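You operate a simulated robot arm through the tools that you are given. There is no shell and no other tool. Be economical: measure what you need, move in short steps, check, and stop when the job is done.

Carry out the task below with a simulated robot arm. There is one attempt and no reset: what you move stays moved.

Task
Take the small blue sack and put it on the top of the roller table. Take the mesh frame with the largest size on its label from the upper middle shelf of the blue frame rack and leave it on top of the white sheet. Put the blue brush on the bottom shelf of the green spares rack. Pull the yellow floor hatch open. Do these in any order.

The check looks at the end state, three seconds after you hand in, the way a careful person would. Anything else that was tipped, shoved, dropped, spilled or broken makes it a failure. Flat cloth is picked up by pressing the open fingertips on it (5 to 10 N) and closing them slowly along it; thin cloth reads only 2 to 8 mm in the jaws.

Robot
A 5-joint arm with a three-finger gripper on a trunk, on a base that drives. Base frame: it is fixed to the floor where the robot stands at the start and does not move with it; the origin is under the middle of the robot, x ahead of it, y to its left, z up; the surface under the hand at the start is at about z = 380. Readings come in mm, degrees, newtons and seconds.
With the tool pointing down near the work surface it reaches from about 220 to 620 mm from the robot's upright axis, wherever it stands. Its first joint turns from -166.0 to 166.0 degrees. Places, roughly: blue brush (13x5x8 cm) [-2100, -1900, 800]; bottom shelf of the green spares rack [-4000, -2000, 300]; mesh frame [1500, -2000, 1000]; small blue sack [500, 250, 500]; top of the roller table [-1400, 2100, 600]; white sheet (57x40x5 cm) [500, 1000, 1200]; yellow floor hatch [-1200, -1900, 100]. The tool tilts only in the upright plane through the base axis and itself; it spins freely about its own axis. Payload 1.37 kg.
The TCP is the grasp point between the finger pads, 16 mm short of the fingertips. In the tool frame z runs along the fingers and y along their closing line. Largest opening 101 mm; the body of the gripper starts 82 mm behind the TCP.
Orientation is that of the tool frame in the base frame, as a unit quaternion [w, x, y, z]. With the fingers straight down and closing along the base's y, the tool's x points along the base's -x, its y along +y and its z along -z.

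Tools
- The arm moves only by the tool play_rows. Its argument "steps" is a list that holds one entry, the list of rows, each a list of 7 numbers: the closure in counts, from 0 (fully open) to 255 (shut), then the shift along the base's x, y, z in mm, then the turn, a rotation vector about the base's x, y, z in degrees. In form: [[[gripper, tx, ty, tz, rx, ry, rz], ...]]. A call has 1 to 12 rows; each row is the pose to reach, as a shift and turn from the pose commanded when the call began. Rows are played at 5 a second. More than 50 mm and 8.6 degrees between two rows, or a gripper value outside its range, and nothing of the call is played. A pose out of reach is approached as far as the arm can. The call stops where the force on the tool passes 40 N (or 10 N more than at its start, if that is more) or the arm is blocked; 0.2 s more then pass. The fingers move at their own pace (about 45 mm/s each) and stop on an object; they squeeze with about 26 N. The grip force told is the motor's: it shows also when the fingers shut on nothing. Time passes only in rows, and 0.2 s behind the last, so rows that repeat a pose let the fingers close. The reply holds the time, the measured pose of the TCP, the force on the tool along the base axes, the opening and the grip force, in the units named above and with some noise, with the torque about the TCP (base axes, N m) and any sound that the robot's microphone picked up.
- Cameras (640 x 400 px; columns grow to the right, rows downward): "scene" is now at [6.3, 180.8, 1315.2]; the picture's right is [0.08, -1.00, 0.00], its down [-0.86, -0.07, -0.51] and it looks along [0.51, 0.04, -0.86] (base axes); focal length 274 px, centre (320, 200). "wrist" rides on the gripper at [72, 20, -104] in the tool frame; the picture's right is [-0.26, 0.96, 0.00], its down [-0.76, -0.21, -0.62] and it looks along [-0.60, -0.16, 0.78] (tool axes); focal length 265 px, centre (320, 200). There is no depth. A picture from a camera that has moved, and an enlarged one, comes with that camera's place and axes in the base frame and with its lens.
- grab_frame(camera): a new picture of that camera. No time passes.
- lift_body(by): slides the trunk up (or, below 0, down) by that many mm; the arm and the scene camera ride with it, the base frame stays. It gives what a move gives, with no picture.
- base_move(legs): drives the robot by 1 to 6 legs, each [ahead, left, turn to the left] in mm, mm and degrees, along the robot's own axes; the way and the turn of a leg run together, so that a leg with both is an arc; at most 1500 mm and 180 degrees a leg. The arm and the cameras ride along, it lands a little off, and it stops where it bumps. It gives what a move gives.
- head_to(pan, tilt): turns the head with the scene camera to pan (to the left, within 155 degrees either way) and tilt (down, from -29 to 69), counted from straight ahead of the robot. It gives what a move gives.
- zoom(camera, box): a new picture of the part [left, top, right, bottom] of that camera's present view, enlarged. No time passes.
- finish_job(): hands the job in; it is judged then, once.

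Work in short steps. Places have to be worked out from the pictures, the camera data and where the tool is seen: move nearer, look again, correct. Check each grasp and each placing, and mend what went wrong. You have 165 turns and 108 pictures in all, those below and enlarged ones among them. Open the gripper and draw the arm clear of the work before you hand the job in, unless the task says otherwise; then end with one line.

The tools are called after "Call:" as a command line: name --argument value ..., lists and objects as JSON in quotes. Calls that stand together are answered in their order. play_rows: Moves the arm, as the interface text tells. Its arguments: {"type":"object","properties":{"steps":{"type":"array"}},"required":["steps"]} The other tools are called the same way: lift_body (by) slides the trunk up or down; base_move (legs) drives the base; head_to (pan, tilt) turns the head that bears the scene camera; grab_frame (camera) takes a picture; zoom (camera, box) takes an enlarged picture of a part of a camera's view; finish_job () hands the job in.

At the start:

```text
clock: 0.0
tool_pos: [361.7, 68.2, 708.0]
ee_rot: [0.0, 0.0, 1.0, -0.001]
ft_force: [-0.3, -0.2, 0.6]
moment: [0.0, -0.01, -0.02]
finger_gap: 100.6
gripper_force: 0.0
trunk travel left (down, up): [-275.0, 315.0]
robot x, y, heading: [-0.3, -0.9, -0.2]
head pan, tilt: [4.3, 59.5]
```

scene: 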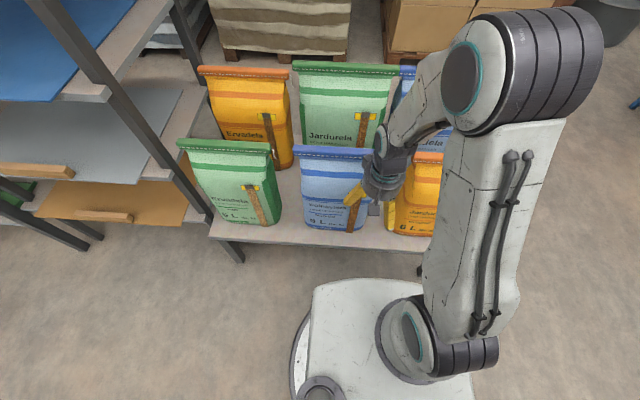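
wrist: 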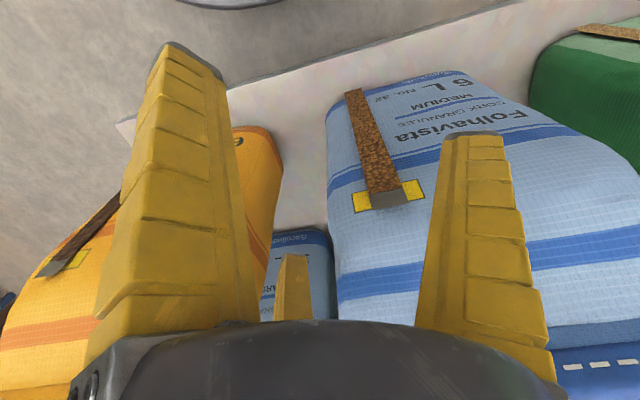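

I see two blue sacks (front middle and one behind on the right); I'll look closer to tell which is the small one.

Call:
zoom --camera "scene" --box '[170, 50, 470, 240]'

Call:
head_to --pan 0 --tilt 35

Call:
grab_frame --camera "scene"

```text
2.11 times, centred on (320, 145) of scene
camera zoom: at [6.3, 180.8, 1315.2], right [0.08, -1.0, 0.0], down [-0.86, -0.07, -0.51], along [0.51, 0.04, -0.86], focal length 576 px, centre (320, 316)
```

zoom: 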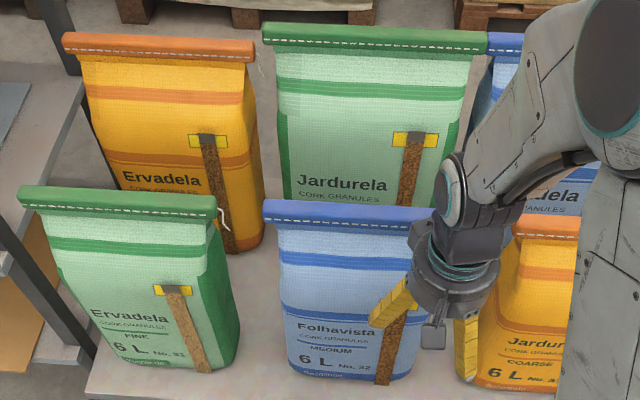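

```text
clock: 0.9
tool_pos: [362.1, 68.9, 708.4]
ee_rot: [0.0, 0.0, 1.0, 0.001]
ft_force: [0.5, -0.4, 0.1]
moment: [0.03, -0.02, 0.0]
finger_gap: 100.8
gripper_force: 0.1
trunk travel left (down, up): [-275.0, 315.0]
robot x, y, heading: [-2.6, -0.4, 0.1]
head pan, tilt: [0.0, 35.0]
```

```text
104 pictures are left
camera scene: at [27.3, 175.7, 1348.8], right [0.0, -1.0, 0.0], down [-0.57, 0.0, -0.82], along [0.82, 0.0, -0.57], focal length 274 px, centre (320, 200)
```

scene: 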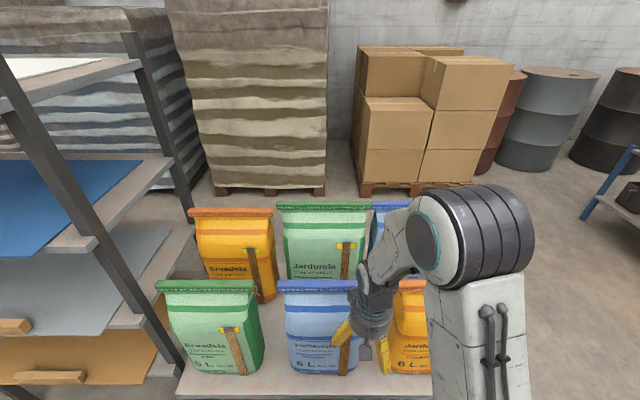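

The front blue sack (Folhavista 6 L, seam top at roughly [490,195,755]) is the small one. I raise the trunk, then turn the jaws to close along x.

Call:
lift_body --by 150

Call:
play_rows --steps '[[[0, 0, 12, 0, 0, 0, -8.2], [0, 0, 24, 0, 0, 0, -16.4], [0, 0, 36, 0, 0, 0, -24.6], [0, 0, 48, 0, 0, 0, -32.8], [0, 0, 60, 0, 0, 0, -41], [0, 0, 72, 0, 0, 0, -49.2], [0, 0, 84, 0, 0, 0, -57.4], [0, 0, 96, 0, 0, 0, -65.6], [0, 0, 108, 0, 0, 0, -73.8], [0, 0, 120, 0, 0, 0, -82], [0, 0, 125, 0, 0, 0, -90], [0, 0, 125, 0, 0, 0, -90]]]'

Call:
grab_frame --camera "wrist"

Call:
grab_frame --camera "scene"

```text
clock: 2.6
tool_pos: [361.5, 68.6, 857.8]
ee_rot: [0.0, 0.0, 1.0, 0.0]
ft_force: [0.5, -0.4, -0.2]
moment: [0.0, 0.02, 0.01]
finger_gap: 100.8
gripper_force: 0.0
trunk travel left (down, up): [-425.0, 165.0]
robot x, y, heading: [2.4, -2.8, 0.2]
head pan, tilt: [0.0, 35.0]
```

```text
clock: 5.2
tool_pos: [361.9, 195.5, 859.2]
ee_rot: [-0.001, 0.708, 0.706, 0.0]
ft_force: [0.1, 0.0, -0.1]
moment: [0.01, -0.04, -0.01]
finger_gap: 100.7
gripper_force: 0.1
trunk travel left (down, up): [-425.0, 165.0]
robot x, y, heading: [-3.2, -1.6, -0.2]
head pan, tilt: [0.0, 35.0]
```

```text
103 pictures are left
camera wrist: at [381.0, 268.5, 963.1], right [0.96, -0.27, 0.0], down [-0.21, -0.76, 0.62], along [-0.17, -0.6, -0.78], focal length 265 px, centre (320, 200)
```

wrist: 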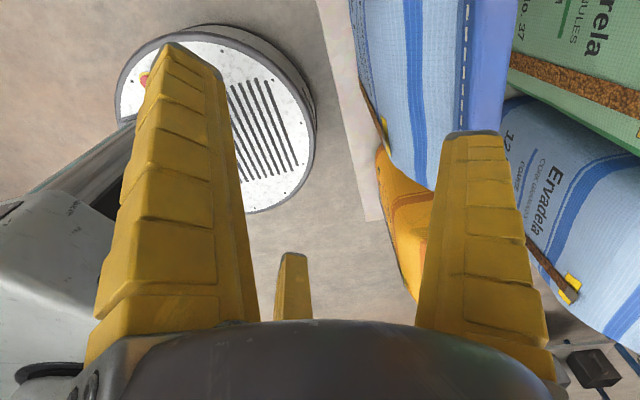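

```text
102 pictures are left
camera scene: at [27.3, 175.7, 1498.9], right [0.0, -1.0, 0.0], down [-0.57, 0.0, -0.82], along [0.82, 0.0, -0.57], focal length 274 px, centre (320, 200)
```

scene: 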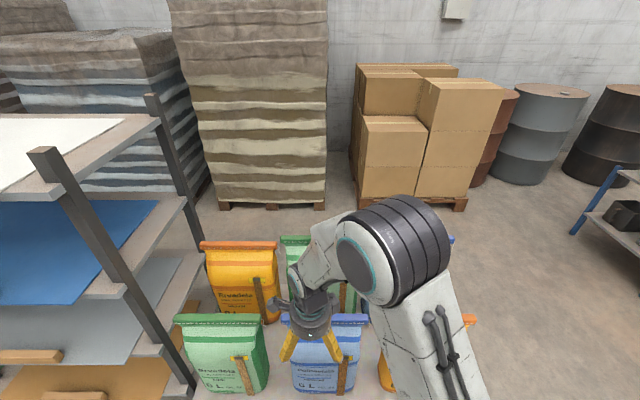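

Seam runs about x 469–502 at y≈195. I move over it at height with partially closed jaws and look again.

Call:
play_rows --steps '[[[40, 40, 0, 0, 0, 0, 0], [60, 80, 0, 0, 0, 0, 0], [60, 118, 0, 0, 0, 0, 0], [60, 118, 0, 0, 0, 0, 0]]]'

Call:
grab_frame --camera "wrist"

Call:
grab_frame --camera "scene"

```text
clock: 6.2
tool_pos: [483.2, 193.7, 858.3]
ee_rot: [0.001, 0.707, 0.707, 0.001]
ft_force: [0.9, 0.1, 0.0]
moment: [-0.01, -0.01, 0.02]
finger_gap: 79.4
gripper_force: 1.9
trunk travel left (down, up): [-425.0, 165.0]
robot x, y, heading: [2.2, -0.6, 0.0]
head pan, tilt: [0.0, 35.0]
```

```text
101 pictures are left
camera wrist: at [501.9, 267.4, 962.8], right [0.96, -0.26, 0.0], down [-0.21, -0.76, 0.62], along [-0.16, -0.6, -0.78], focal length 265 px, centre (320, 200)
```

wrist: 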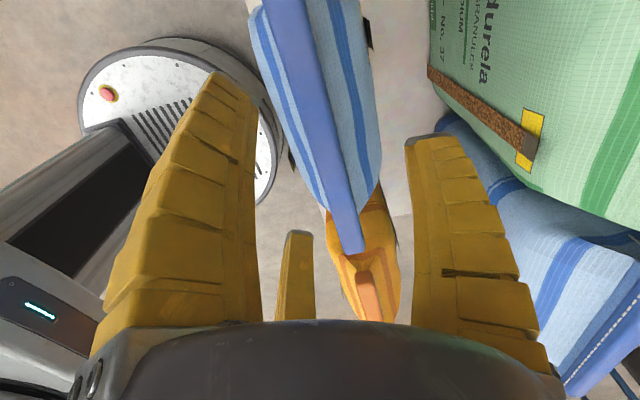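

```text
100 pictures are left
camera scene: at [27.5, 175.7, 1498.9], right [0.0, -1.0, 0.0], down [-0.57, 0.0, -0.82], along [0.82, 0.0, -0.57], focal length 274 px, centre (320, 200)
```

scene: 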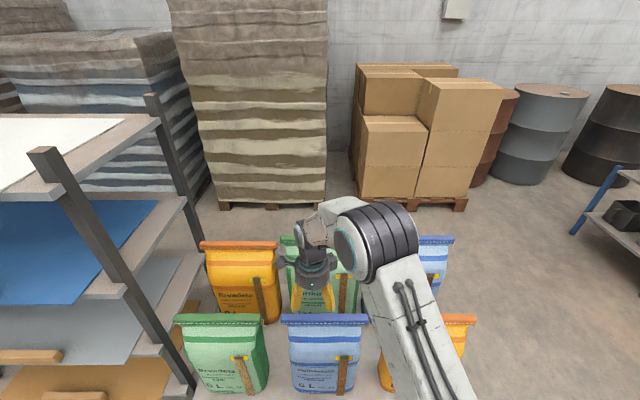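

Seam spans y≈30–294 at x≈485, top z≈755. I move to y≈163 and descend astride the seam.

Call:
play_rows --steps '[[[60, 3, -31, 0, 0, 0, 0], [60, 3, -31, -40, 0, 0, 0], [60, 3, -31, -70, 0, 0, 0], [60, 3, -31, -95, 0, 0, 0], [60, 3, -31, -118, 0, 0, 0], [60, 3, -31, -118, 0, 0, 0]]]'

Call:
grab_frame --camera "wrist"

Call:
grab_frame --camera "scene"

```text
clock: 7.6
tool_pos: [483.0, 163.0, 740.3]
ee_rot: [0.0, 0.707, 0.708, 0.0]
ft_force: [-1.7, 0.2, 0.7]
moment: [0.02, 0.01, 0.04]
finger_gap: 80.5
gripper_force: 2.9
trunk travel left (down, up): [-425.0, 165.0]
robot x, y, heading: [1.8, -1.0, 0.2]
head pan, tilt: [0.0, 35.0]
```

```text
99 pictures are left
camera wrist: at [502.0, 235.7, 844.4], right [0.96, -0.26, 0.0], down [-0.21, -0.76, 0.62], along [-0.16, -0.6, -0.78], focal length 265 px, centre (320, 200)
```

wrist: 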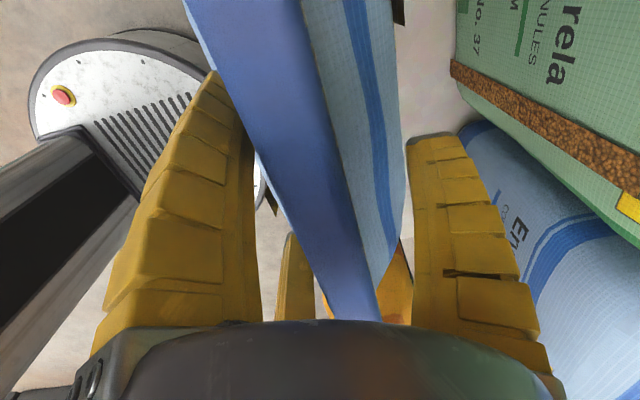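

```text
98 pictures are left
camera scene: at [26.9, 175.6, 1498.8], right [0.0, -1.0, 0.0], down [-0.57, 0.0, -0.82], along [0.82, 0.0, -0.57], focal length 274 px, centre (320, 200)
```

scene: 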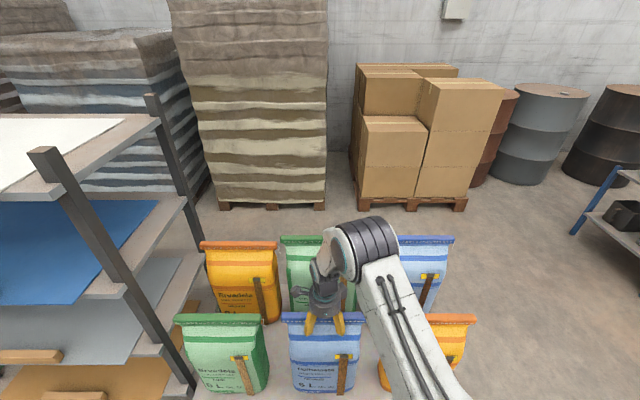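

The seam is between the fingers. I go a little lower and close.

Call:
play_rows --steps '[[[60, 0, 0, -8, 0, 0, 0], [150, 0, 0, -8, 0, 0, 0], [255, 0, 0, -8, 0, 0, 0], [255, 0, 0, -8, 0, 0, 0], [255, 0, 0, -8, 0, 0, 0], [255, 0, 0, -8, 0, 0, 0], [255, 0, 0, -8, 0, 0, 0]]]'

Call:
play_rows --steps '[[[255, 0, 0, 15, 0, 0, 0], [255, 0, 0, 35, 0, 0, 0], [255, 0, 0, 60, 0, 0, 0], [255, 0, 0, 80, 0, 0, 0], [255, 0, 0, 80, 0, 0, 0]]]'

Call:
grab_frame --camera "scene"

```text
clock: 9.2
tool_pos: [482.5, 162.7, 733.7]
ee_rot: [0.002, 0.707, 0.707, 0.002]
ft_force: [-3.4, 0.8, 18.3]
moment: [0.06, -0.21, 0.0]
finger_gap: 57.8
gripper_force: 26.1
trunk travel left (down, up): [-425.0, 165.0]
robot x, y, heading: [1.3, 0.2, 0.1]
head pan, tilt: [0.0, 35.0]
```

```text
clock: 10.4
tool_pos: [484.5, 163.5, 812.1]
ee_rot: [0.0, 0.707, 0.707, 0.0]
ft_force: [0.3, -0.6, -6.8]
moment: [-0.04, 0.07, 0.01]
finger_gap: 25.2
gripper_force: 26.1
trunk travel left (down, up): [-425.0, 165.0]
robot x, y, heading: [0.5, 2.5, 0.0]
head pan, tilt: [0.0, 35.0]
```

```text
97 pictures are left
camera scene: at [28.1, 175.9, 1498.8], right [0.0, -1.0, 0.0], down [-0.57, 0.0, -0.82], along [0.82, 0.0, -0.57], focal length 274 px, centre (320, 200)
```

scene: 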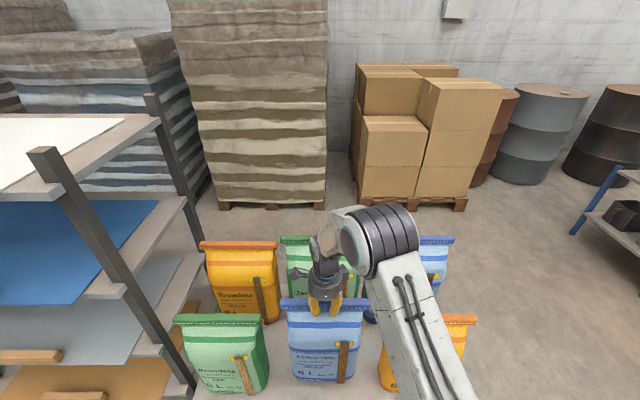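

The seam is held (25 mm gap, ~7 N of weight). I raise more with the trunk and check it's hanging.

Call:
lift_body --by 100

Call:
grab_frame --camera "scene"

```text
clock: 11.8
tool_pos: [484.7, 161.7, 912.1]
ee_rot: [-0.002, 0.707, 0.707, -0.001]
ft_force: [-1.1, -0.2, -8.2]
moment: [-0.05, 0.07, -0.01]
finger_gap: 25.5
gripper_force: 26.2
trunk travel left (down, up): [-525.0, 65.0]
robot x, y, heading: [-0.4, 3.4, 0.1]
head pan, tilt: [0.0, 35.0]
```

```text
96 pictures are left
camera scene: at [28.2, 176.0, 1598.8], right [0.0, -1.0, 0.0], down [-0.57, 0.0, -0.82], along [0.82, 0.0, -0.57], focal length 274 px, centre (320, 200)
```

scene: 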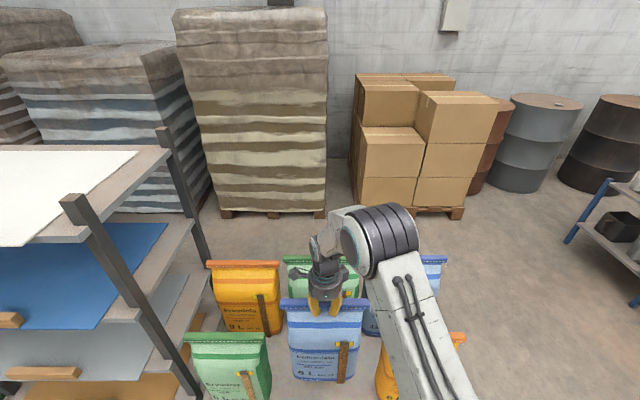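

Hanging well. I survey surroundings before driving: toward the roller table (pan 125) and the other sites.

Call:
head_to --pan 118 --tilt 22

Call:
grab_frame --camera "scene"

Call:
head_to --pan -125 --tilt 22

Call:
grab_frame --camera "scene"

Call:
head_to --pan -60 --tilt 22

Call:
grab_frame --camera "scene"

Call:
head_to --pan 60 --tilt 25

Call:
grab_frame --camera "scene"

```text
clock: 13.7
tool_pos: [484.7, 160.9, 912.4]
ee_rot: [0.0, 0.707, 0.707, 0.001]
ft_force: [0.3, -0.8, -7.6]
moment: [0.01, 0.08, 0.0]
finger_gap: 25.4
gripper_force: 25.7
trunk travel left (down, up): [-525.0, 65.0]
robot x, y, heading: [-0.3, -1.4, 0.1]
head pan, tilt: [118.0, 22.0]
```

```text
95 pictures are left
camera scene: at [-103.5, 257.9, 1619.5], right [0.88, 0.47, 0.0], down [0.18, -0.33, -0.93], along [-0.43, 0.82, -0.37], focal length 274 px, centre (320, 200)
```

scene: 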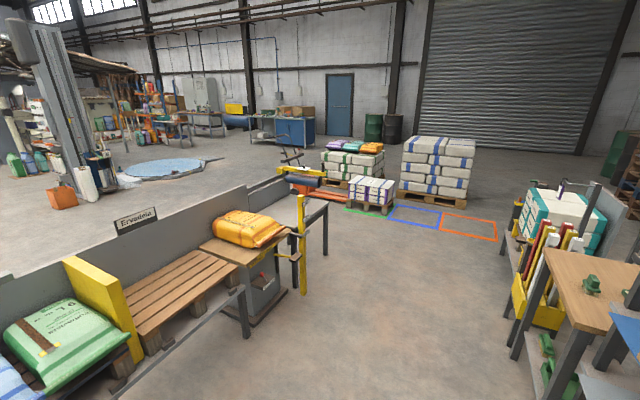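

```text
clock: 17.2
tool_pos: [484.9, 162.3, 913.6]
ee_rot: [0.0, 0.707, 0.707, 0.0]
ft_force: [-0.1, 0.1, -7.2]
moment: [-0.01, 0.07, -0.04]
finger_gap: 25.3
gripper_force: 25.8
trunk travel left (down, up): [-525.0, 65.0]
robot x, y, heading: [1.5, 1.1, 0.1]
head pan, tilt: [-125.0, 22.0]
```

```text
94 pictures are left
camera scene: at [-113.2, 99.9, 1619.5], right [-0.82, 0.57, 0.0], down [0.21, 0.31, -0.93], along [-0.53, -0.76, -0.37], focal length 274 px, centre (320, 200)
```

scene: 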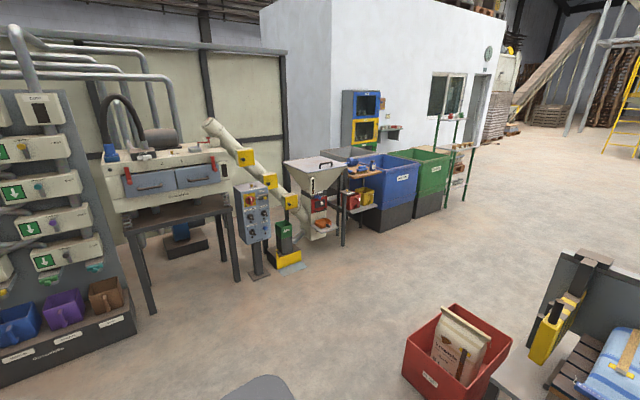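

```text
clock: 18.5
tool_pos: [484.8, 162.2, 911.3]
ee_rot: [0.0, 0.707, 0.707, 0.0]
ft_force: [-0.3, 0.0, -6.7]
moment: [0.0, 0.08, -0.02]
finger_gap: 25.4
gripper_force: 25.8
trunk travel left (down, up): [-525.0, 65.0]
robot x, y, heading: [2.4, 0.1, -0.0]
head pan, tilt: [-60.0, 22.0]
```

```text
93 pictures are left
camera scene: at [-13.6, 95.5, 1619.5], right [-0.87, -0.5, 0.0], down [-0.19, 0.32, -0.93], along [0.46, -0.8, -0.37], focal length 274 px, centre (320, 200)
```

scene: 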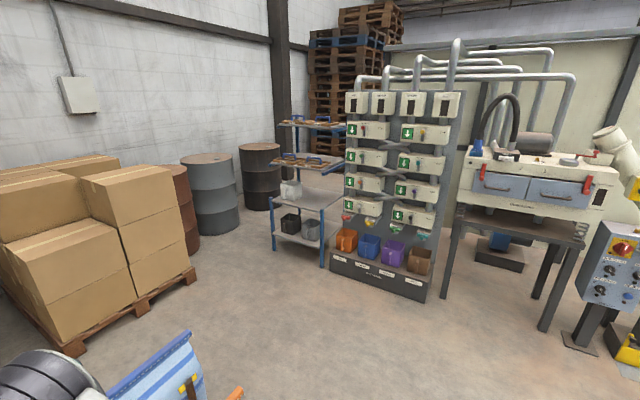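

```text
clock: 20.5
tool_pos: [484.8, 162.8, 911.8]
ee_rot: [0.0, 0.707, 0.707, 0.0]
ft_force: [0.3, 0.0, -8.4]
moment: [0.0, 0.07, -0.01]
finger_gap: 25.3
gripper_force: 25.8
trunk travel left (down, up): [-525.0, 65.0]
robot x, y, heading: [-0.3, -2.9, 0.0]
head pan, tilt: [60.0, 25.0]
```

```text
92 pictures are left
camera scene: at [-13.8, 255.7, 1614.6], right [0.87, -0.5, 0.0], down [-0.21, -0.37, -0.91], along [0.45, 0.78, -0.42], focal length 274 px, centre (320, 200)
```

scene: 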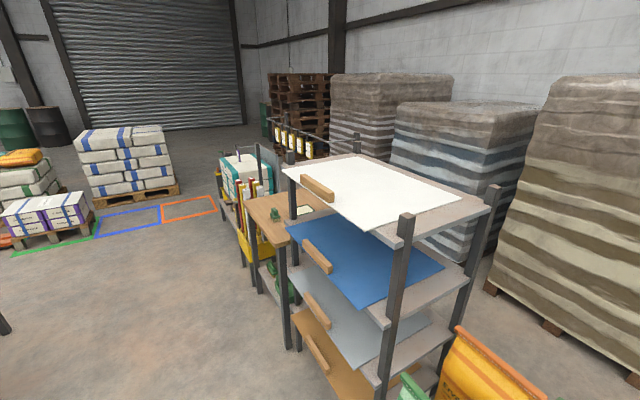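

I zoom on the area around the roller table.

Call:
head_to --pan 124 --tilt 25

Call:
zoom --camera "scene" --box '[150, 100, 450, 287]'

```text
clock: 21.9
tool_pos: [484.8, 161.6, 912.8]
ee_rot: [0.0, 0.707, 0.707, -0.001]
ft_force: [-0.4, -0.6, -7.2]
moment: [-0.01, 0.09, 0.01]
finger_gap: 25.5
gripper_force: 25.5
trunk travel left (down, up): [-525.0, 65.0]
robot x, y, heading: [4.1, 2.0, -0.3]
head pan, tilt: [124.0, 25.0]
```

```text
2.13 times, centred on (300, 194) of scene
camera zoom: at [-111.4, 252.4, 1614.7], right [0.83, 0.56, 0.0], down [0.24, -0.35, -0.91], along [-0.51, 0.75, -0.42], focal length 584 px, centre (363, 214)
```

zoom: 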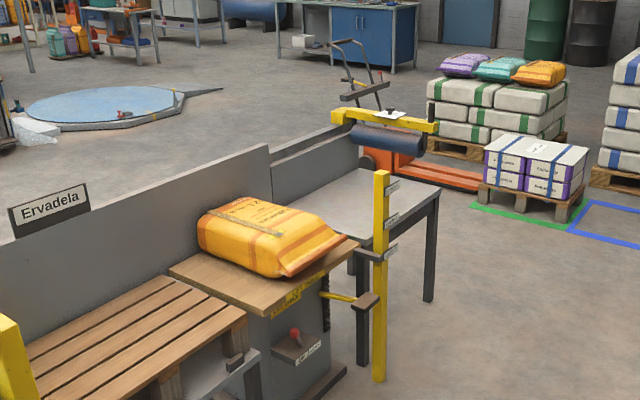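

The grey table behind the yellow post is the roller table (x −1180…−1650, y 1840…2500). I raise the trunk fully, back away, turn and drive toward it.

Call:
lift_body --by 65

Call:
base_move --legs '[[-500, 0, 0], [0, 0, 90], [1200, 0, 0]]'

Call:
head_to --pan 40 --tilt 28

Call:
grab_frame --camera "scene"

```text
clock: 22.9
tool_pos: [484.8, 163.0, 976.8]
ee_rot: [-0.001, 0.707, 0.707, -0.001]
ft_force: [-0.2, 0.1, -7.9]
moment: [0.02, 0.06, 0.01]
finger_gap: 25.3
gripper_force: 25.8
trunk travel left (down, up): [-590.0, 0.0]
robot x, y, heading: [4.2, -0.0, 0.1]
head pan, tilt: [124.0, 25.0]
```

```text
clock: 35.3
tool_pos: [-622.0, 1684.9, 976.9]
ee_rot: [0.0, 0.015, 1.0, 0.0]
ft_force: [0.1, -0.4, -6.5]
moment: [-0.06, 0.01, 0.02]
finger_gap: 25.1
gripper_force: 26.6
trunk travel left (down, up): [-590.0, 0.0]
robot x, y, heading: [-472.3, 1191.9, 88.3]
head pan, tilt: [124.0, 25.0]
```

```text
clock: 36.9
tool_pos: [-620.5, 1686.1, 977.3]
ee_rot: [0.0, 0.015, 1.0, -0.002]
ft_force: [-0.3, 0.2, -7.1]
moment: [-0.09, -0.03, 0.02]
finger_gap: 25.3
gripper_force: 26.4
trunk travel left (down, up): [-590.0, 0.0]
robot x, y, heading: [-476.8, 1195.8, 88.3]
head pan, tilt: [40.0, 28.0]
```

```text
90 pictures are left
camera scene: at [-707.9, 1213.1, 1674.8], right [0.78, 0.62, 0.0], down [0.29, -0.37, -0.88], along [-0.55, 0.69, -0.47], focal length 274 px, centre (320, 200)
```

scene: 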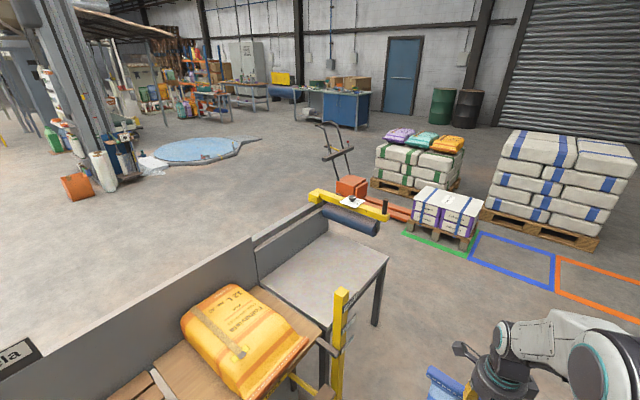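

Table corners confirmed. I lift the arm a bit more, drive up alongside and turn to face it.

Call:
play_rows --steps '[[[255, 0, 0, 20, 0, 0, 0], [255, 0, 0, 40, 0, 0, 0], [255, 0, 0, 60, 0, 0, 0], [255, 0, 0, 80, 0, 0, 0], [255, 0, 0, 80, 0, 0, 0]]]'

Call:
base_move --legs '[[1085, 0, 0], [0, 0, 91.7]]'

Call:
head_to --pan 5 --tilt 45

Call:
grab_frame --camera "scene"

```text
clock: 38.1
tool_pos: [-619.8, 1683.4, 1058.9]
ee_rot: [0.0, 0.015, 1.0, 0.0]
ft_force: [0.3, -0.1, -7.9]
moment: [-0.03, -0.02, -0.02]
finger_gap: 25.4
gripper_force: 26.6
trunk travel left (down, up): [-590.0, 0.0]
robot x, y, heading: [-472.5, 1198.3, 88.5]
head pan, tilt: [40.0, 28.0]
```

```text
clock: 47.5
tool_pos: [-929.0, 2124.4, 1058.2]
ee_rot: [0.001, -0.707, 0.707, -0.001]
ft_force: [0.2, 0.2, -7.8]
moment: [0.0, -0.08, -0.02]
finger_gap: 25.3
gripper_force: 25.8
trunk travel left (down, up): [-590.0, 0.0]
robot x, y, heading: [-443.1, 2283.5, -179.8]
head pan, tilt: [40.0, 28.0]
```

```text
clock: 48.6
tool_pos: [-928.9, 2125.0, 1058.8]
ee_rot: [0.001, -0.707, 0.707, 0.0]
ft_force: [-0.1, 0.6, -8.4]
moment: [-0.01, -0.08, -0.03]
finger_gap: 25.4
gripper_force: 26.1
trunk travel left (down, up): [-590.0, 0.0]
robot x, y, heading: [-442.7, 2288.3, -180.1]
head pan, tilt: [5.0, 45.0]
```

```text
89 pictures are left
camera scene: at [-467.3, 2103.8, 1649.1], right [-0.09, 1.0, 0.0], down [0.7, 0.06, -0.71], along [-0.7, -0.06, -0.71], focal length 274 px, centre (320, 200)
```

scene: 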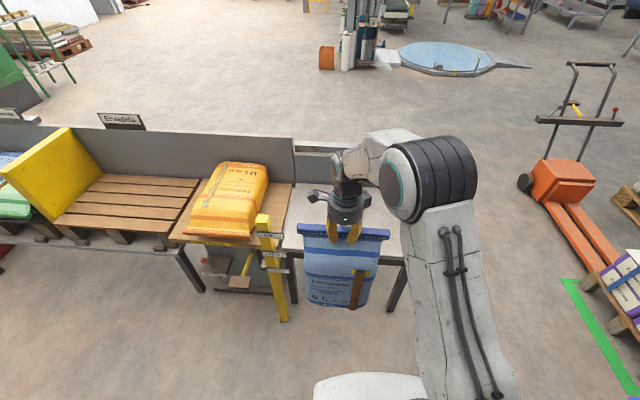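

Lined up with the table. I drive forward ~455 mm so the sack is above it.

Call:
base_move --legs '[[455, -30, 0]]'

Call:
grab_frame --camera "scene"

Call:
grab_frame --camera "wrist"

```text
clock: 51.3
tool_pos: [-1390.2, 2159.8, 1058.9]
ee_rot: [0.001, -0.704, 0.71, -0.001]
ft_force: [-1.1, -0.7, -7.6]
moment: [0.01, -0.04, 0.01]
finger_gap: 25.4
gripper_force: 25.7
trunk travel left (down, up): [-590.0, 0.0]
robot x, y, heading: [-904.1, 2318.2, 179.6]
head pan, tilt: [5.0, 45.0]
```

```text
88 pictures are left
camera scene: at [-928.4, 2135.8, 1649.0], right [-0.08, 1.0, 0.0], down [0.71, 0.06, -0.71], along [-0.7, -0.06, -0.71], focal length 274 px, centre (320, 200)
```

scene: 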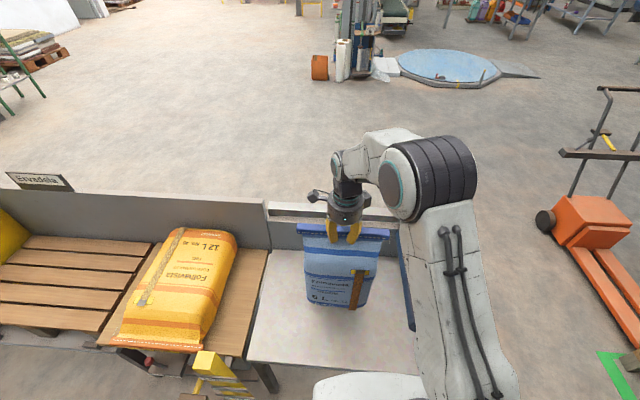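

```text
87 pictures are left
camera wrist: at [-1411.1, 2089.6, 1162.7], right [-0.96, 0.27, 0.0], down [0.21, 0.75, 0.62], along [0.17, 0.6, -0.78], focal length 265 px, centre (320, 200)
```

wrist: 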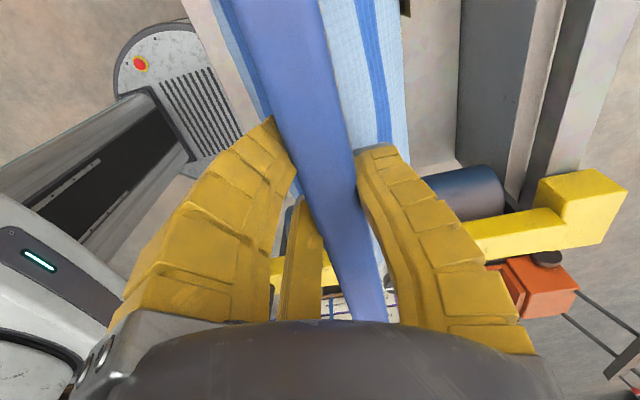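

Above the table with ample clearance. I lower and watch the load.

Call:
play_rows --steps '[[[255, 0, 0, -20, 0, 0, 0], [255, 0, 0, -40, 0, 0, 0], [255, 0, 0, -60, 0, 0, 0], [255, 0, 0, -75, 0, 0, 0], [255, 0, 0, -75, 0, 0, 0]]]'

Call:
grab_frame --camera "scene"

```text
clock: 52.5
tool_pos: [-1390.1, 2160.0, 983.6]
ee_rot: [-0.001, -0.704, 0.71, 0.002]
ft_force: [-1.1, -0.9, 4.4]
moment: [0.01, -0.02, 0.0]
finger_gap: 25.3
gripper_force: 25.8
trunk travel left (down, up): [-590.0, 0.0]
robot x, y, heading: [-905.8, 2319.2, 179.7]
head pan, tilt: [5.0, 45.0]
```

```text
86 pictures are left
camera scene: at [-926.7, 2136.0, 1649.3], right [-0.08, 1.0, 0.0], down [0.7, 0.06, -0.71], along [-0.7, -0.06, -0.71], focal length 274 px, centre (320, 200)
```

scene: 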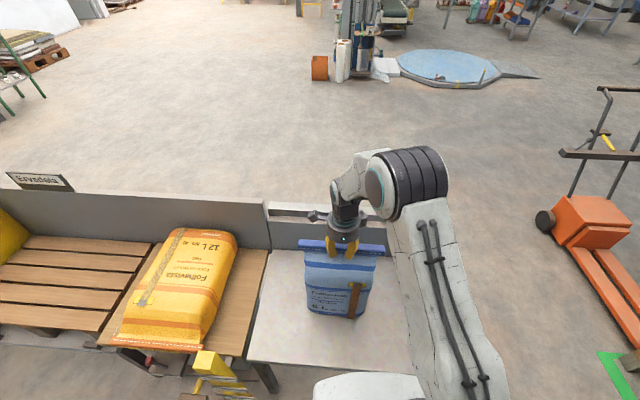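

The load reversed to +4 N: it stands on the table. I open and lift away, and check.

Call:
play_rows --steps '[[[200, 0, 0, 0, 0, 0, 0], [140, 0, 0, 0, 0, 0, 0], [80, 0, 0, 0, 0, 0, 0], [30, 0, 0, 0, 0, 0, 0], [30, 0, 0, 0, 0, 0, 0], [30, 0, 0, 0, 0, 0, 0]]]'

Call:
grab_frame --camera "wrist"

```text
clock: 53.9
tool_pos: [-1388.4, 2160.4, 983.2]
ee_rot: [0.001, -0.705, 0.709, 0.0]
ft_force: [-0.2, -0.1, -0.2]
moment: [0.0, 0.04, 0.0]
finger_gap: 90.4
gripper_force: 1.1
trunk travel left (down, up): [-590.0, 0.0]
robot x, y, heading: [-899.2, 2318.5, 179.8]
head pan, tilt: [5.0, 45.0]
```

```text
85 pictures are left
camera wrist: at [-1409.6, 2089.5, 1088.0], right [-0.96, 0.27, 0.0], down [0.21, 0.75, 0.62], along [0.17, 0.6, -0.78], focal length 265 px, centre (320, 200)
```

wrist: 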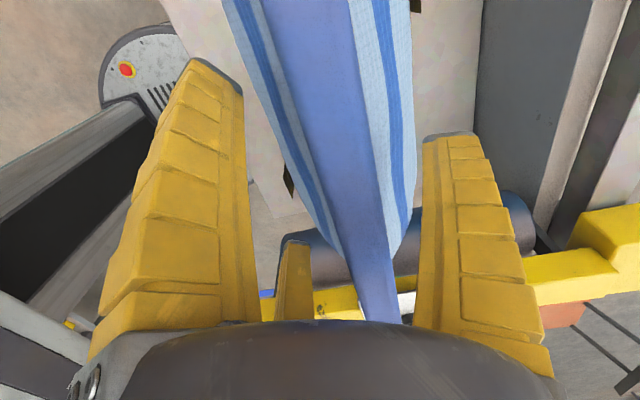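

The sack stands free between the fingers. I raise the arm and back off, then look.

Call:
play_rows --steps '[[[30, 0, 0, 30, 0, 0, 0], [30, 0, 0, 60, 0, 0, 0], [30, 0, 0, 90, 0, 0, 0], [30, 0, 0, 90, 0, 0, 0]]]'

Call:
base_move --legs '[[-450, 0, 0]]'

Call:
grab_frame --camera "scene"

```text
clock: 54.9
tool_pos: [-1389.8, 2160.0, 1073.3]
ee_rot: [0.001, -0.704, 0.71, 0.0]
ft_force: [0.7, 0.0, -0.9]
moment: [-0.02, 0.0, 0.0]
finger_gap: 90.3
gripper_force: 1.4
trunk travel left (down, up): [-590.0, 0.0]
robot x, y, heading: [-905.5, 2318.2, 179.4]
head pan, tilt: [5.0, 45.0]
```

```text
clock: 57.7
tool_pos: [-929.8, 2155.0, 1073.1]
ee_rot: [0.0, -0.705, 0.709, -0.001]
ft_force: [1.1, 0.3, -0.1]
moment: [-0.01, 0.05, -0.03]
finger_gap: 90.3
gripper_force: 1.0
trunk travel left (down, up): [-590.0, 0.0]
robot x, y, heading: [-441.0, 2313.7, 179.8]
head pan, tilt: [5.0, 45.0]
```

```text
84 pictures are left
camera scene: at [-467.8, 2133.0, 1649.1], right [-0.08, 1.0, 0.0], down [0.7, 0.06, -0.71], along [-0.71, -0.06, -0.71], focal length 274 px, centre (320, 200)
```

scene: 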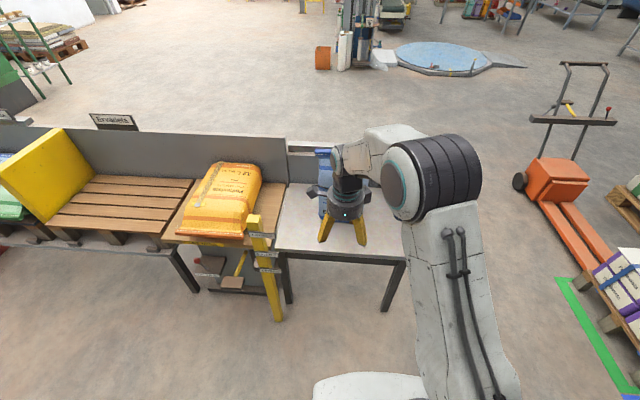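

Call:
zoom --camera "scene" --box '[270, 130, 420, 225]'

```text
4.21 times, centred on (345, 178) of scene
camera zoom: at [-467.8, 2133.0, 1649.1], right [-0.08, 1.0, 0.0], down [0.7, 0.06, -0.71], along [-0.71, -0.06, -0.71], focal length 1152 px, centre (215, 295)
```

zoom: 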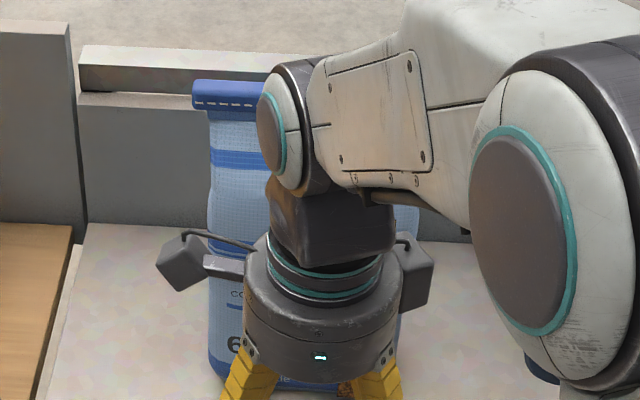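

The sack is standing on the table. Now I drive to the blue frame rack (front face about y≈−1900, x 1110–1720).

Call:
base_move --legs '[[0, 0, 90], [1500, 0, 0], [1600, 0, 0], [0, 0, 90], [1500, 0, 0]]'

Call:
head_to --pan -60 --tilt 30

Call:
grab_frame --camera "scene"

```text
refused: 1600 is not a number from -1500 to 1500
```

```text
clock: 59.0
tool_pos: [-930.3, 2155.0, 1073.6]
ee_rot: [0.001, -0.705, 0.709, -0.001]
ft_force: [0.4, 0.2, -0.2]
moment: [-0.02, 0.01, -0.03]
finger_gap: 90.1
gripper_force: 1.1
trunk travel left (down, up): [-590.0, 0.0]
robot x, y, heading: [-447.3, 2316.2, 179.9]
head pan, tilt: [-60.0, 30.0]
```

```text
82 pictures are left
camera scene: at [-432.5, 2218.2, 1671.7], right [0.87, 0.5, 0.0], down [0.25, -0.43, -0.87], along [-0.43, 0.75, -0.5], focal length 274 px, centre (320, 200)
```

scene: 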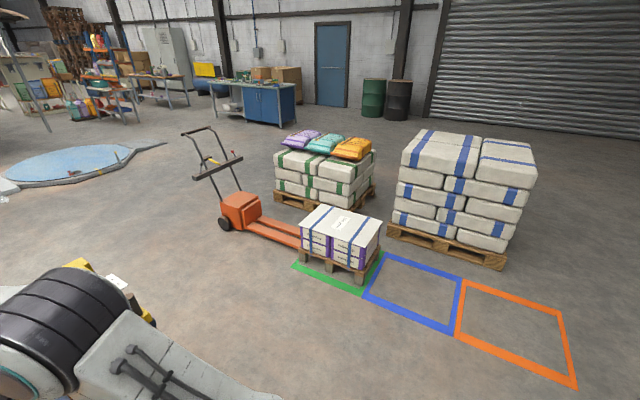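

The leg limit is 1500; I split the drive.

Call:
base_move --legs '[[0, 0, 90], [1500, 0, 0], [1500, 0, 0], [200, 0, 0], [0, 0, 90], [1500, 0, 0]]'

Call:
grab_frame --camera "scene"

```text
clock: 89.3
tool_pos: [1576.9, -705.6, 1072.4]
ee_rot: [-0.001, 0.706, 0.708, 0.0]
ft_force: [-0.1, -0.5, -0.2]
moment: [0.02, 0.03, -0.01]
finger_gap: 90.4
gripper_force: 1.1
trunk travel left (down, up): [-590.0, 0.0]
robot x, y, heading: [1093.3, -869.3, 0.3]
head pan, tilt: [-60.0, 30.0]
```

```text
81 pictures are left
camera scene: at [1076.4, -771.6, 1671.7], right [-0.86, -0.5, 0.0], down [-0.25, 0.43, -0.87], along [0.43, -0.75, -0.5], focal length 274 px, centre (320, 200)
```

scene: 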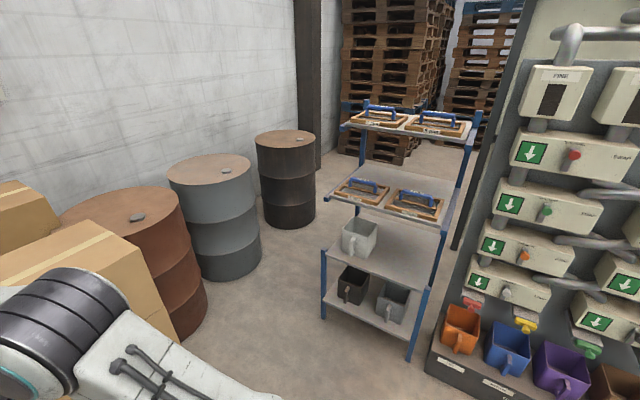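

Four shelves; the upper middle holds two frames with blue handles. I zoom for the labels.

Call:
zoom --camera "scene" --box '[320, 165, 470, 235]'

```text
4.27 times, centred on (395, 200) of scene
camera zoom: at [1076.4, -771.6, 1671.7], right [-0.86, -0.5, 0.0], down [-0.25, 0.43, -0.87], along [0.43, -0.75, -0.5], focal length 1168 px, centre (0, 200)
```

zoom: 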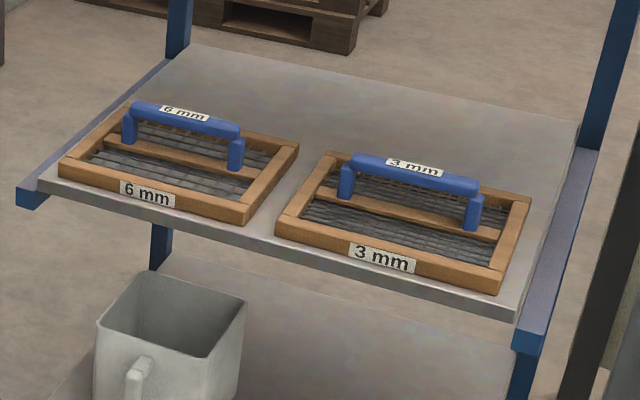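

6 mm (left one as seen facing the rack, x≈1515) is the largest. I drive to face it, bring the arm straight ahead and look.

Call:
base_move --legs '[[421, 0, 0], [0, 0, -90]]'

Call:
head_to --pan 0 --tilt 28

Call:
play_rows --steps '[[[30, -40, 0, 0, 0, 0, 0], [30, -80, 0, 0, 0, 0, 0], [30, -120, 0, 0, 0, 0, 0], [30, -160, 0, 0, 0, 0, 0], [30, -160, 0, 0, 0, 0, 0]]]'

Call:
grab_frame --camera "scene"

```text
clock: 95.8
tool_pos: [1656.3, -1361.0, 1073.3]
ee_rot: [-0.001, 1.0, -0.025, -0.001]
ft_force: [-0.2, 0.0, -0.3]
moment: [0.02, 0.01, 0.01]
finger_gap: 90.5
gripper_force: 0.8
trunk travel left (down, up): [-590.0, 0.0]
robot x, y, heading: [1518.2, -869.0, -93.1]
head pan, tilt: [-60.0, 30.0]
```

```text
clock: 97.1
tool_pos: [1657.0, -1361.4, 1072.3]
ee_rot: [-0.001, 1.0, -0.024, 0.0]
ft_force: [0.5, 0.0, 0.3]
moment: [0.0, 0.01, -0.03]
finger_gap: 90.3
gripper_force: 0.9
trunk travel left (down, up): [-590.0, 0.0]
robot x, y, heading: [1518.5, -864.7, -93.0]
head pan, tilt: [0.0, 28.0]
```

```text
clock: 98.3
tool_pos: [1498.2, -1363.8, 1074.7]
ee_rot: [0.0, 1.0, -0.024, -0.001]
ft_force: [0.2, -1.0, -0.6]
moment: [-0.03, 0.02, -0.01]
finger_gap: 90.4
gripper_force: 1.4
trunk travel left (down, up): [-590.0, 0.0]
robot x, y, heading: [1518.8, -871.6, -92.6]
head pan, tilt: [0.0, 28.0]
```

```text
79 pictures are left
camera scene: at [1691.5, -909.1, 1674.8], right [-1.0, 0.05, 0.0], down [0.02, 0.47, -0.88], along [-0.04, -0.88, -0.47], focal length 274 px, centre (320, 200)
```

scene: 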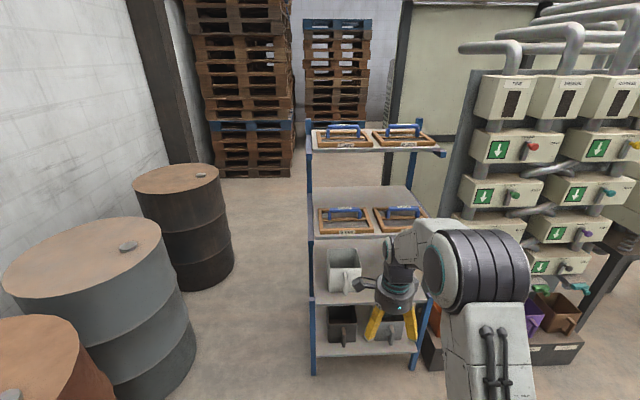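

I zoom on the shelf from this second viewpoint to triangulate the handle.

Call:
zoom --camera "scene" --box '[296, 110, 456, 250]'

```text
2.86 times, centred on (376, 180) of scene
camera zoom: at [1691.5, -909.1, 1674.8], right [-1.0, 0.05, 0.0], down [0.02, 0.47, -0.88], along [-0.04, -0.88, -0.47], focal length 782 px, centre (160, 257)
```

zoom: 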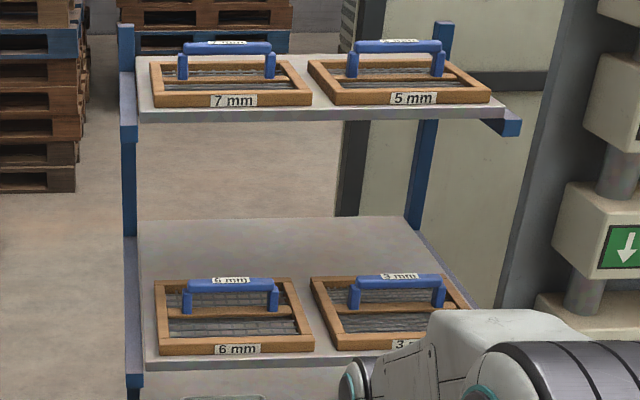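

Handle bar at about (1525, −2009, 1033), running along x. I square the heading, tilt the tool 45° forward and raise slightly.

Call:
base_move --legs '[[0, 0, 2.6]]'

Call:
play_rows --steps '[[[60, 0, 0, 10, -8, 0, 0], [120, 0, 0, 20, -16, 0, 0], [120, 0, 0, 30, -24, 0, 0], [120, 0, 0, 40, -32, 0, 0], [120, 0, 0, 50, -40, 0, 0], [120, 0, 0, 50, -45, 0, 0], [120, 0, 0, 50, -45, 0, 0]]]'

```text
clock: 99.1
tool_pos: [1519.0, -1361.4, 1073.6]
ee_rot: [-0.001, 1.0, -0.002, 0.001]
ft_force: [0.0, 0.1, 0.4]
moment: [-0.01, 0.03, -0.02]
finger_gap: 90.2
gripper_force: 1.1
trunk travel left (down, up): [-590.0, 0.0]
robot x, y, heading: [1518.4, -870.4, -90.2]
head pan, tilt: [0.0, 28.0]
```

```text
clock: 100.7
tool_pos: [1518.7, -1361.8, 1124.0]
ee_rot: [0.382, 0.924, -0.001, 0.001]
ft_force: [0.0, 0.2, 0.3]
moment: [-0.01, -0.03, -0.03]
finger_gap: 56.8
gripper_force: 2.5
trunk travel left (down, up): [-590.0, 0.0]
robot x, y, heading: [1515.8, -864.1, -90.2]
head pan, tilt: [0.0, 28.0]
```

Call:
base_move --legs '[[565, 6, 0]]'

Call:
grab_frame --camera "wrist"

Call:
grab_frame --camera "scene"

```text
clock: 103.9
tool_pos: [1528.8, -1923.6, 1124.5]
ee_rot: [0.382, 0.924, 0.001, 0.003]
ft_force: [0.1, 0.1, -0.5]
moment: [0.04, -0.01, -0.01]
finger_gap: 57.1
gripper_force: 2.7
trunk travel left (down, up): [-590.0, 0.0]
robot x, y, heading: [1526.1, -1433.2, -89.8]
head pan, tilt: [0.0, 28.0]
```

```text
77 pictures are left
camera wrist: at [1599.1, -1862.4, 1212.5], right [-0.26, -0.68, 0.68], down [-0.76, 0.58, 0.29], along [-0.59, -0.44, -0.67], focal length 265 px, centre (320, 200)
```

wrist: 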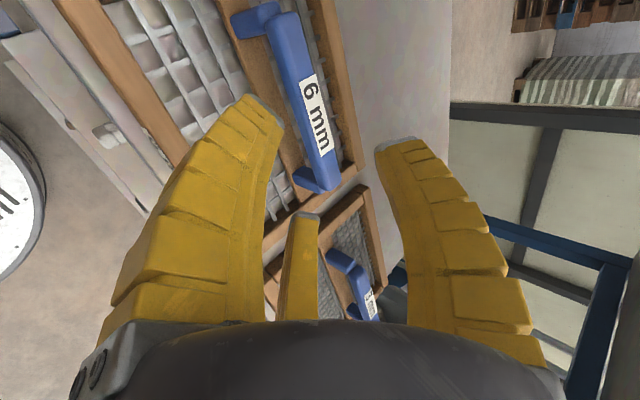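

```text
76 pictures are left
camera scene: at [1698.7, -1461.7, 1674.9], right [-1.0, 0.0, 0.0], down [0.0, 0.47, -0.88], along [0.0, -0.88, -0.47], focal length 274 px, centre (320, 200)
```

scene: 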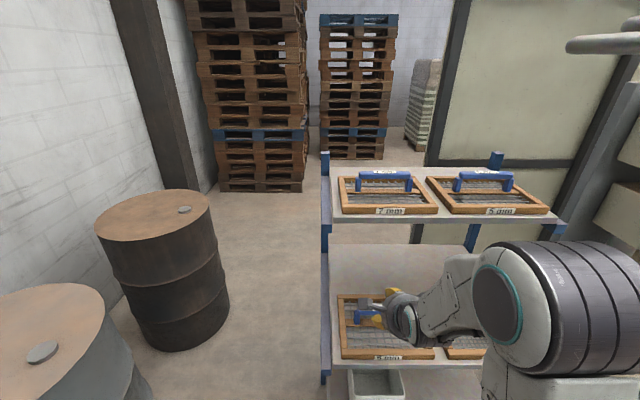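

The 6 mm handle's bar centre is about (1525, −2003, 1032). I approach along the tool axis in steps.

Call:
play_rows --steps '[[[120, -4, 0, -11, 0, 0, 0], [120, -4, -20, -31, 0, 0, 0], [120, -4, -40, -51, 0, 0, 0], [120, -4, -55, -66, 0, 0, 0], [120, -4, -55, -66, 0, 0, 0]]]'

Call:
grab_frame --camera "wrist"

Call:
zoom --camera "scene" --box '[320, 270, 460, 370]'

```text
clock: 105.1
tool_pos: [1525.8, -1977.2, 1059.3]
ee_rot: [0.382, 0.924, 0.001, 0.001]
ft_force: [-0.5, -0.2, 0.4]
moment: [0.01, -0.02, -0.04]
finger_gap: 57.1
gripper_force: 2.3
trunk travel left (down, up): [-590.0, 0.0]
robot x, y, heading: [1523.6, -1431.2, -90.1]
head pan, tilt: [0.0, 28.0]
```

```text
75 pictures are left
camera wrist: at [1596.5, -1916.4, 1147.6], right [-0.26, -0.68, 0.68], down [-0.76, 0.58, 0.29], along [-0.6, -0.44, -0.67], focal length 265 px, centre (320, 200)
```

wrist: 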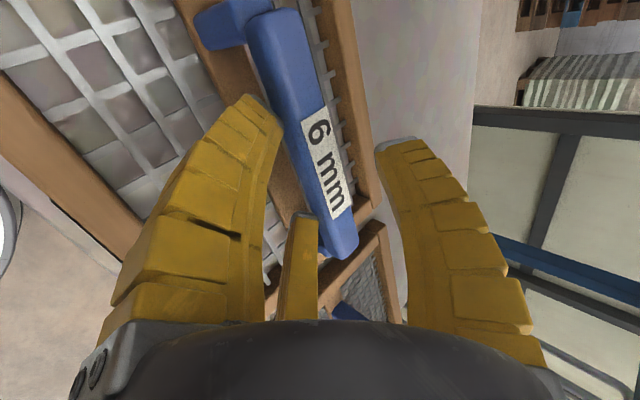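

```text
4.00 times, centred on (390, 320) of scene
camera zoom: at [1698.7, -1460.7, 1674.9], right [-1.0, 0.0, 0.0], down [0.0, 0.47, -0.88], along [0.0, -0.88, -0.47], focal length 1095 px, centre (40, -280)
```

zoom: 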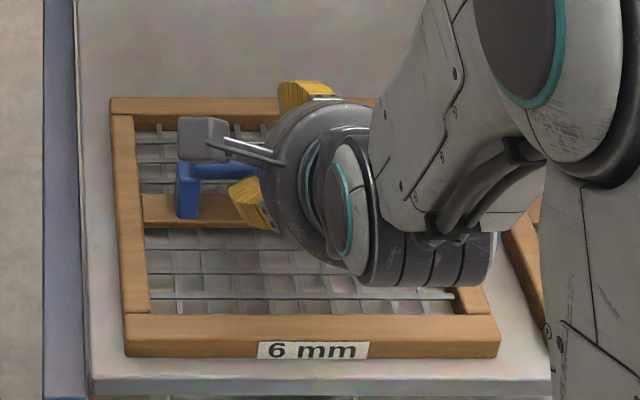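

Bar is slightly toward the lower finger; I correct by ~3 mm back/down and advance.

Call:
play_rows --steps '[[[120, -1, 3, -3, 0, 0, 0], [120, -1, -4, -10, 0, 0, 0], [120, -1, -12, -18, 0, 0, 0], [120, -1, -18, -24, 0, 0, 0], [120, -1, -18, -24, 0, 0, 0]]]'

Call:
grab_frame --camera "wrist"

```text
clock: 106.3
tool_pos: [1524.7, -1997.5, 1034.2]
ee_rot: [0.383, 0.924, 0.002, 0.001]
ft_force: [0.6, -0.8, 0.2]
moment: [0.02, 0.0, 0.01]
finger_gap: 57.4
gripper_force: 2.4
trunk travel left (down, up): [-590.0, 0.0]
robot x, y, heading: [1524.6, -1432.4, -89.9]
head pan, tilt: [0.0, 28.0]
```

```text
73 pictures are left
camera wrist: at [1595.6, -1936.1, 1122.8], right [-0.26, -0.68, 0.68], down [-0.76, 0.58, 0.29], along [-0.6, -0.44, -0.67], focal length 265 px, centre (320, 200)
```

wrist: 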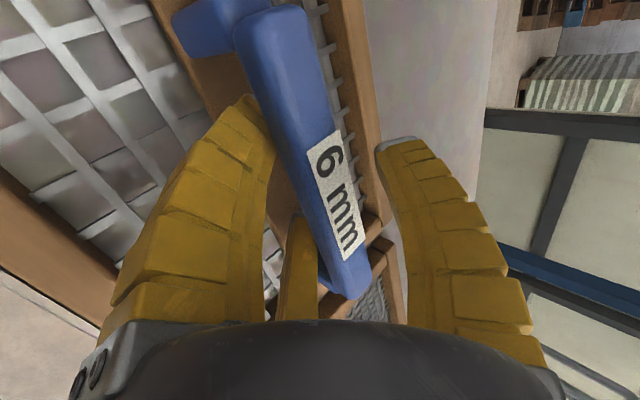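

The bar is between the fingers. I close.

Call:
play_rows --steps '[[[170, 0, 0, 0, 0, 0, 0], [220, 0, 0, 0, 0, 0, 0], [255, 0, 0, 0, 0, 0, 0], [255, 0, 0, 0, 0, 0, 0], [255, 0, 0, 0, 0, 0, 0]]]'

Call:
play_rows --steps '[[[255, 0, 0, 10, 0, 0, 0], [255, 0, 0, 20, 0, 0, 0], [255, 0, 0, 30, 0, 0, 0], [255, 0, 0, 30, 0, 0, 0]]]'

Call:
grab_frame --camera "scene"

Call:
grab_frame --camera "wrist"

```text
clock: 107.5
tool_pos: [1524.6, -1997.1, 1033.9]
ee_rot: [0.381, 0.924, 0.001, 0.001]
ft_force: [0.8, 0.2, -3.0]
moment: [0.01, 0.01, -0.02]
finger_gap: 29.2
gripper_force: 25.8
trunk travel left (down, up): [-590.0, 0.0]
robot x, y, heading: [1523.5, -1428.8, -89.5]
head pan, tilt: [0.0, 28.0]
```

```text
clock: 108.5
tool_pos: [1524.3, -1996.9, 1065.3]
ee_rot: [0.382, 0.924, 0.001, -0.001]
ft_force: [-0.7, 0.1, -3.1]
moment: [-0.17, -0.02, 0.0]
finger_gap: 8.8
gripper_force: 26.2
trunk travel left (down, up): [-590.0, 0.0]
robot x, y, heading: [1520.9, -1432.0, -89.8]
head pan, tilt: [0.0, 28.0]
```

```text
72 pictures are left
camera scene: at [1698.7, -1461.4, 1674.9], right [-1.0, 0.0, 0.0], down [0.0, 0.47, -0.88], along [0.0, -0.88, -0.47], focal length 274 px, centre (320, 200)
```

scene: 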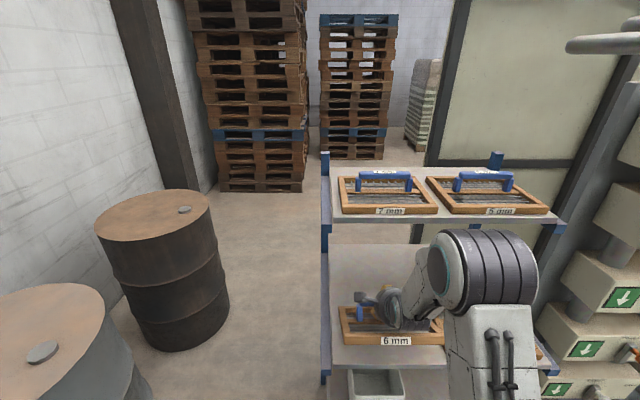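

```text
71 pictures are left
camera wrist: at [1595.7, -1935.4, 1152.8], right [-0.26, -0.68, 0.68], down [-0.76, 0.58, 0.29], along [-0.6, -0.44, -0.67], focal length 265 px, centre (320, 200)
```

wrist: 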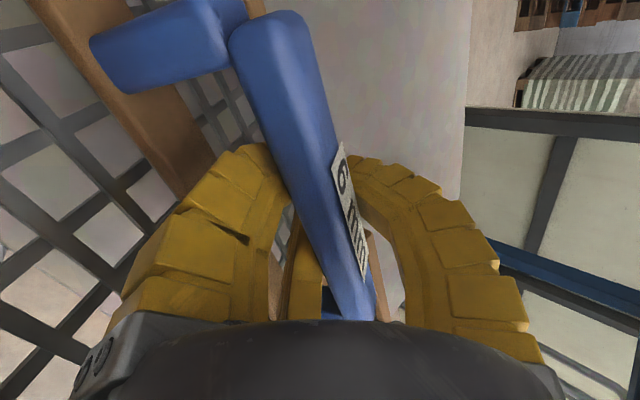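

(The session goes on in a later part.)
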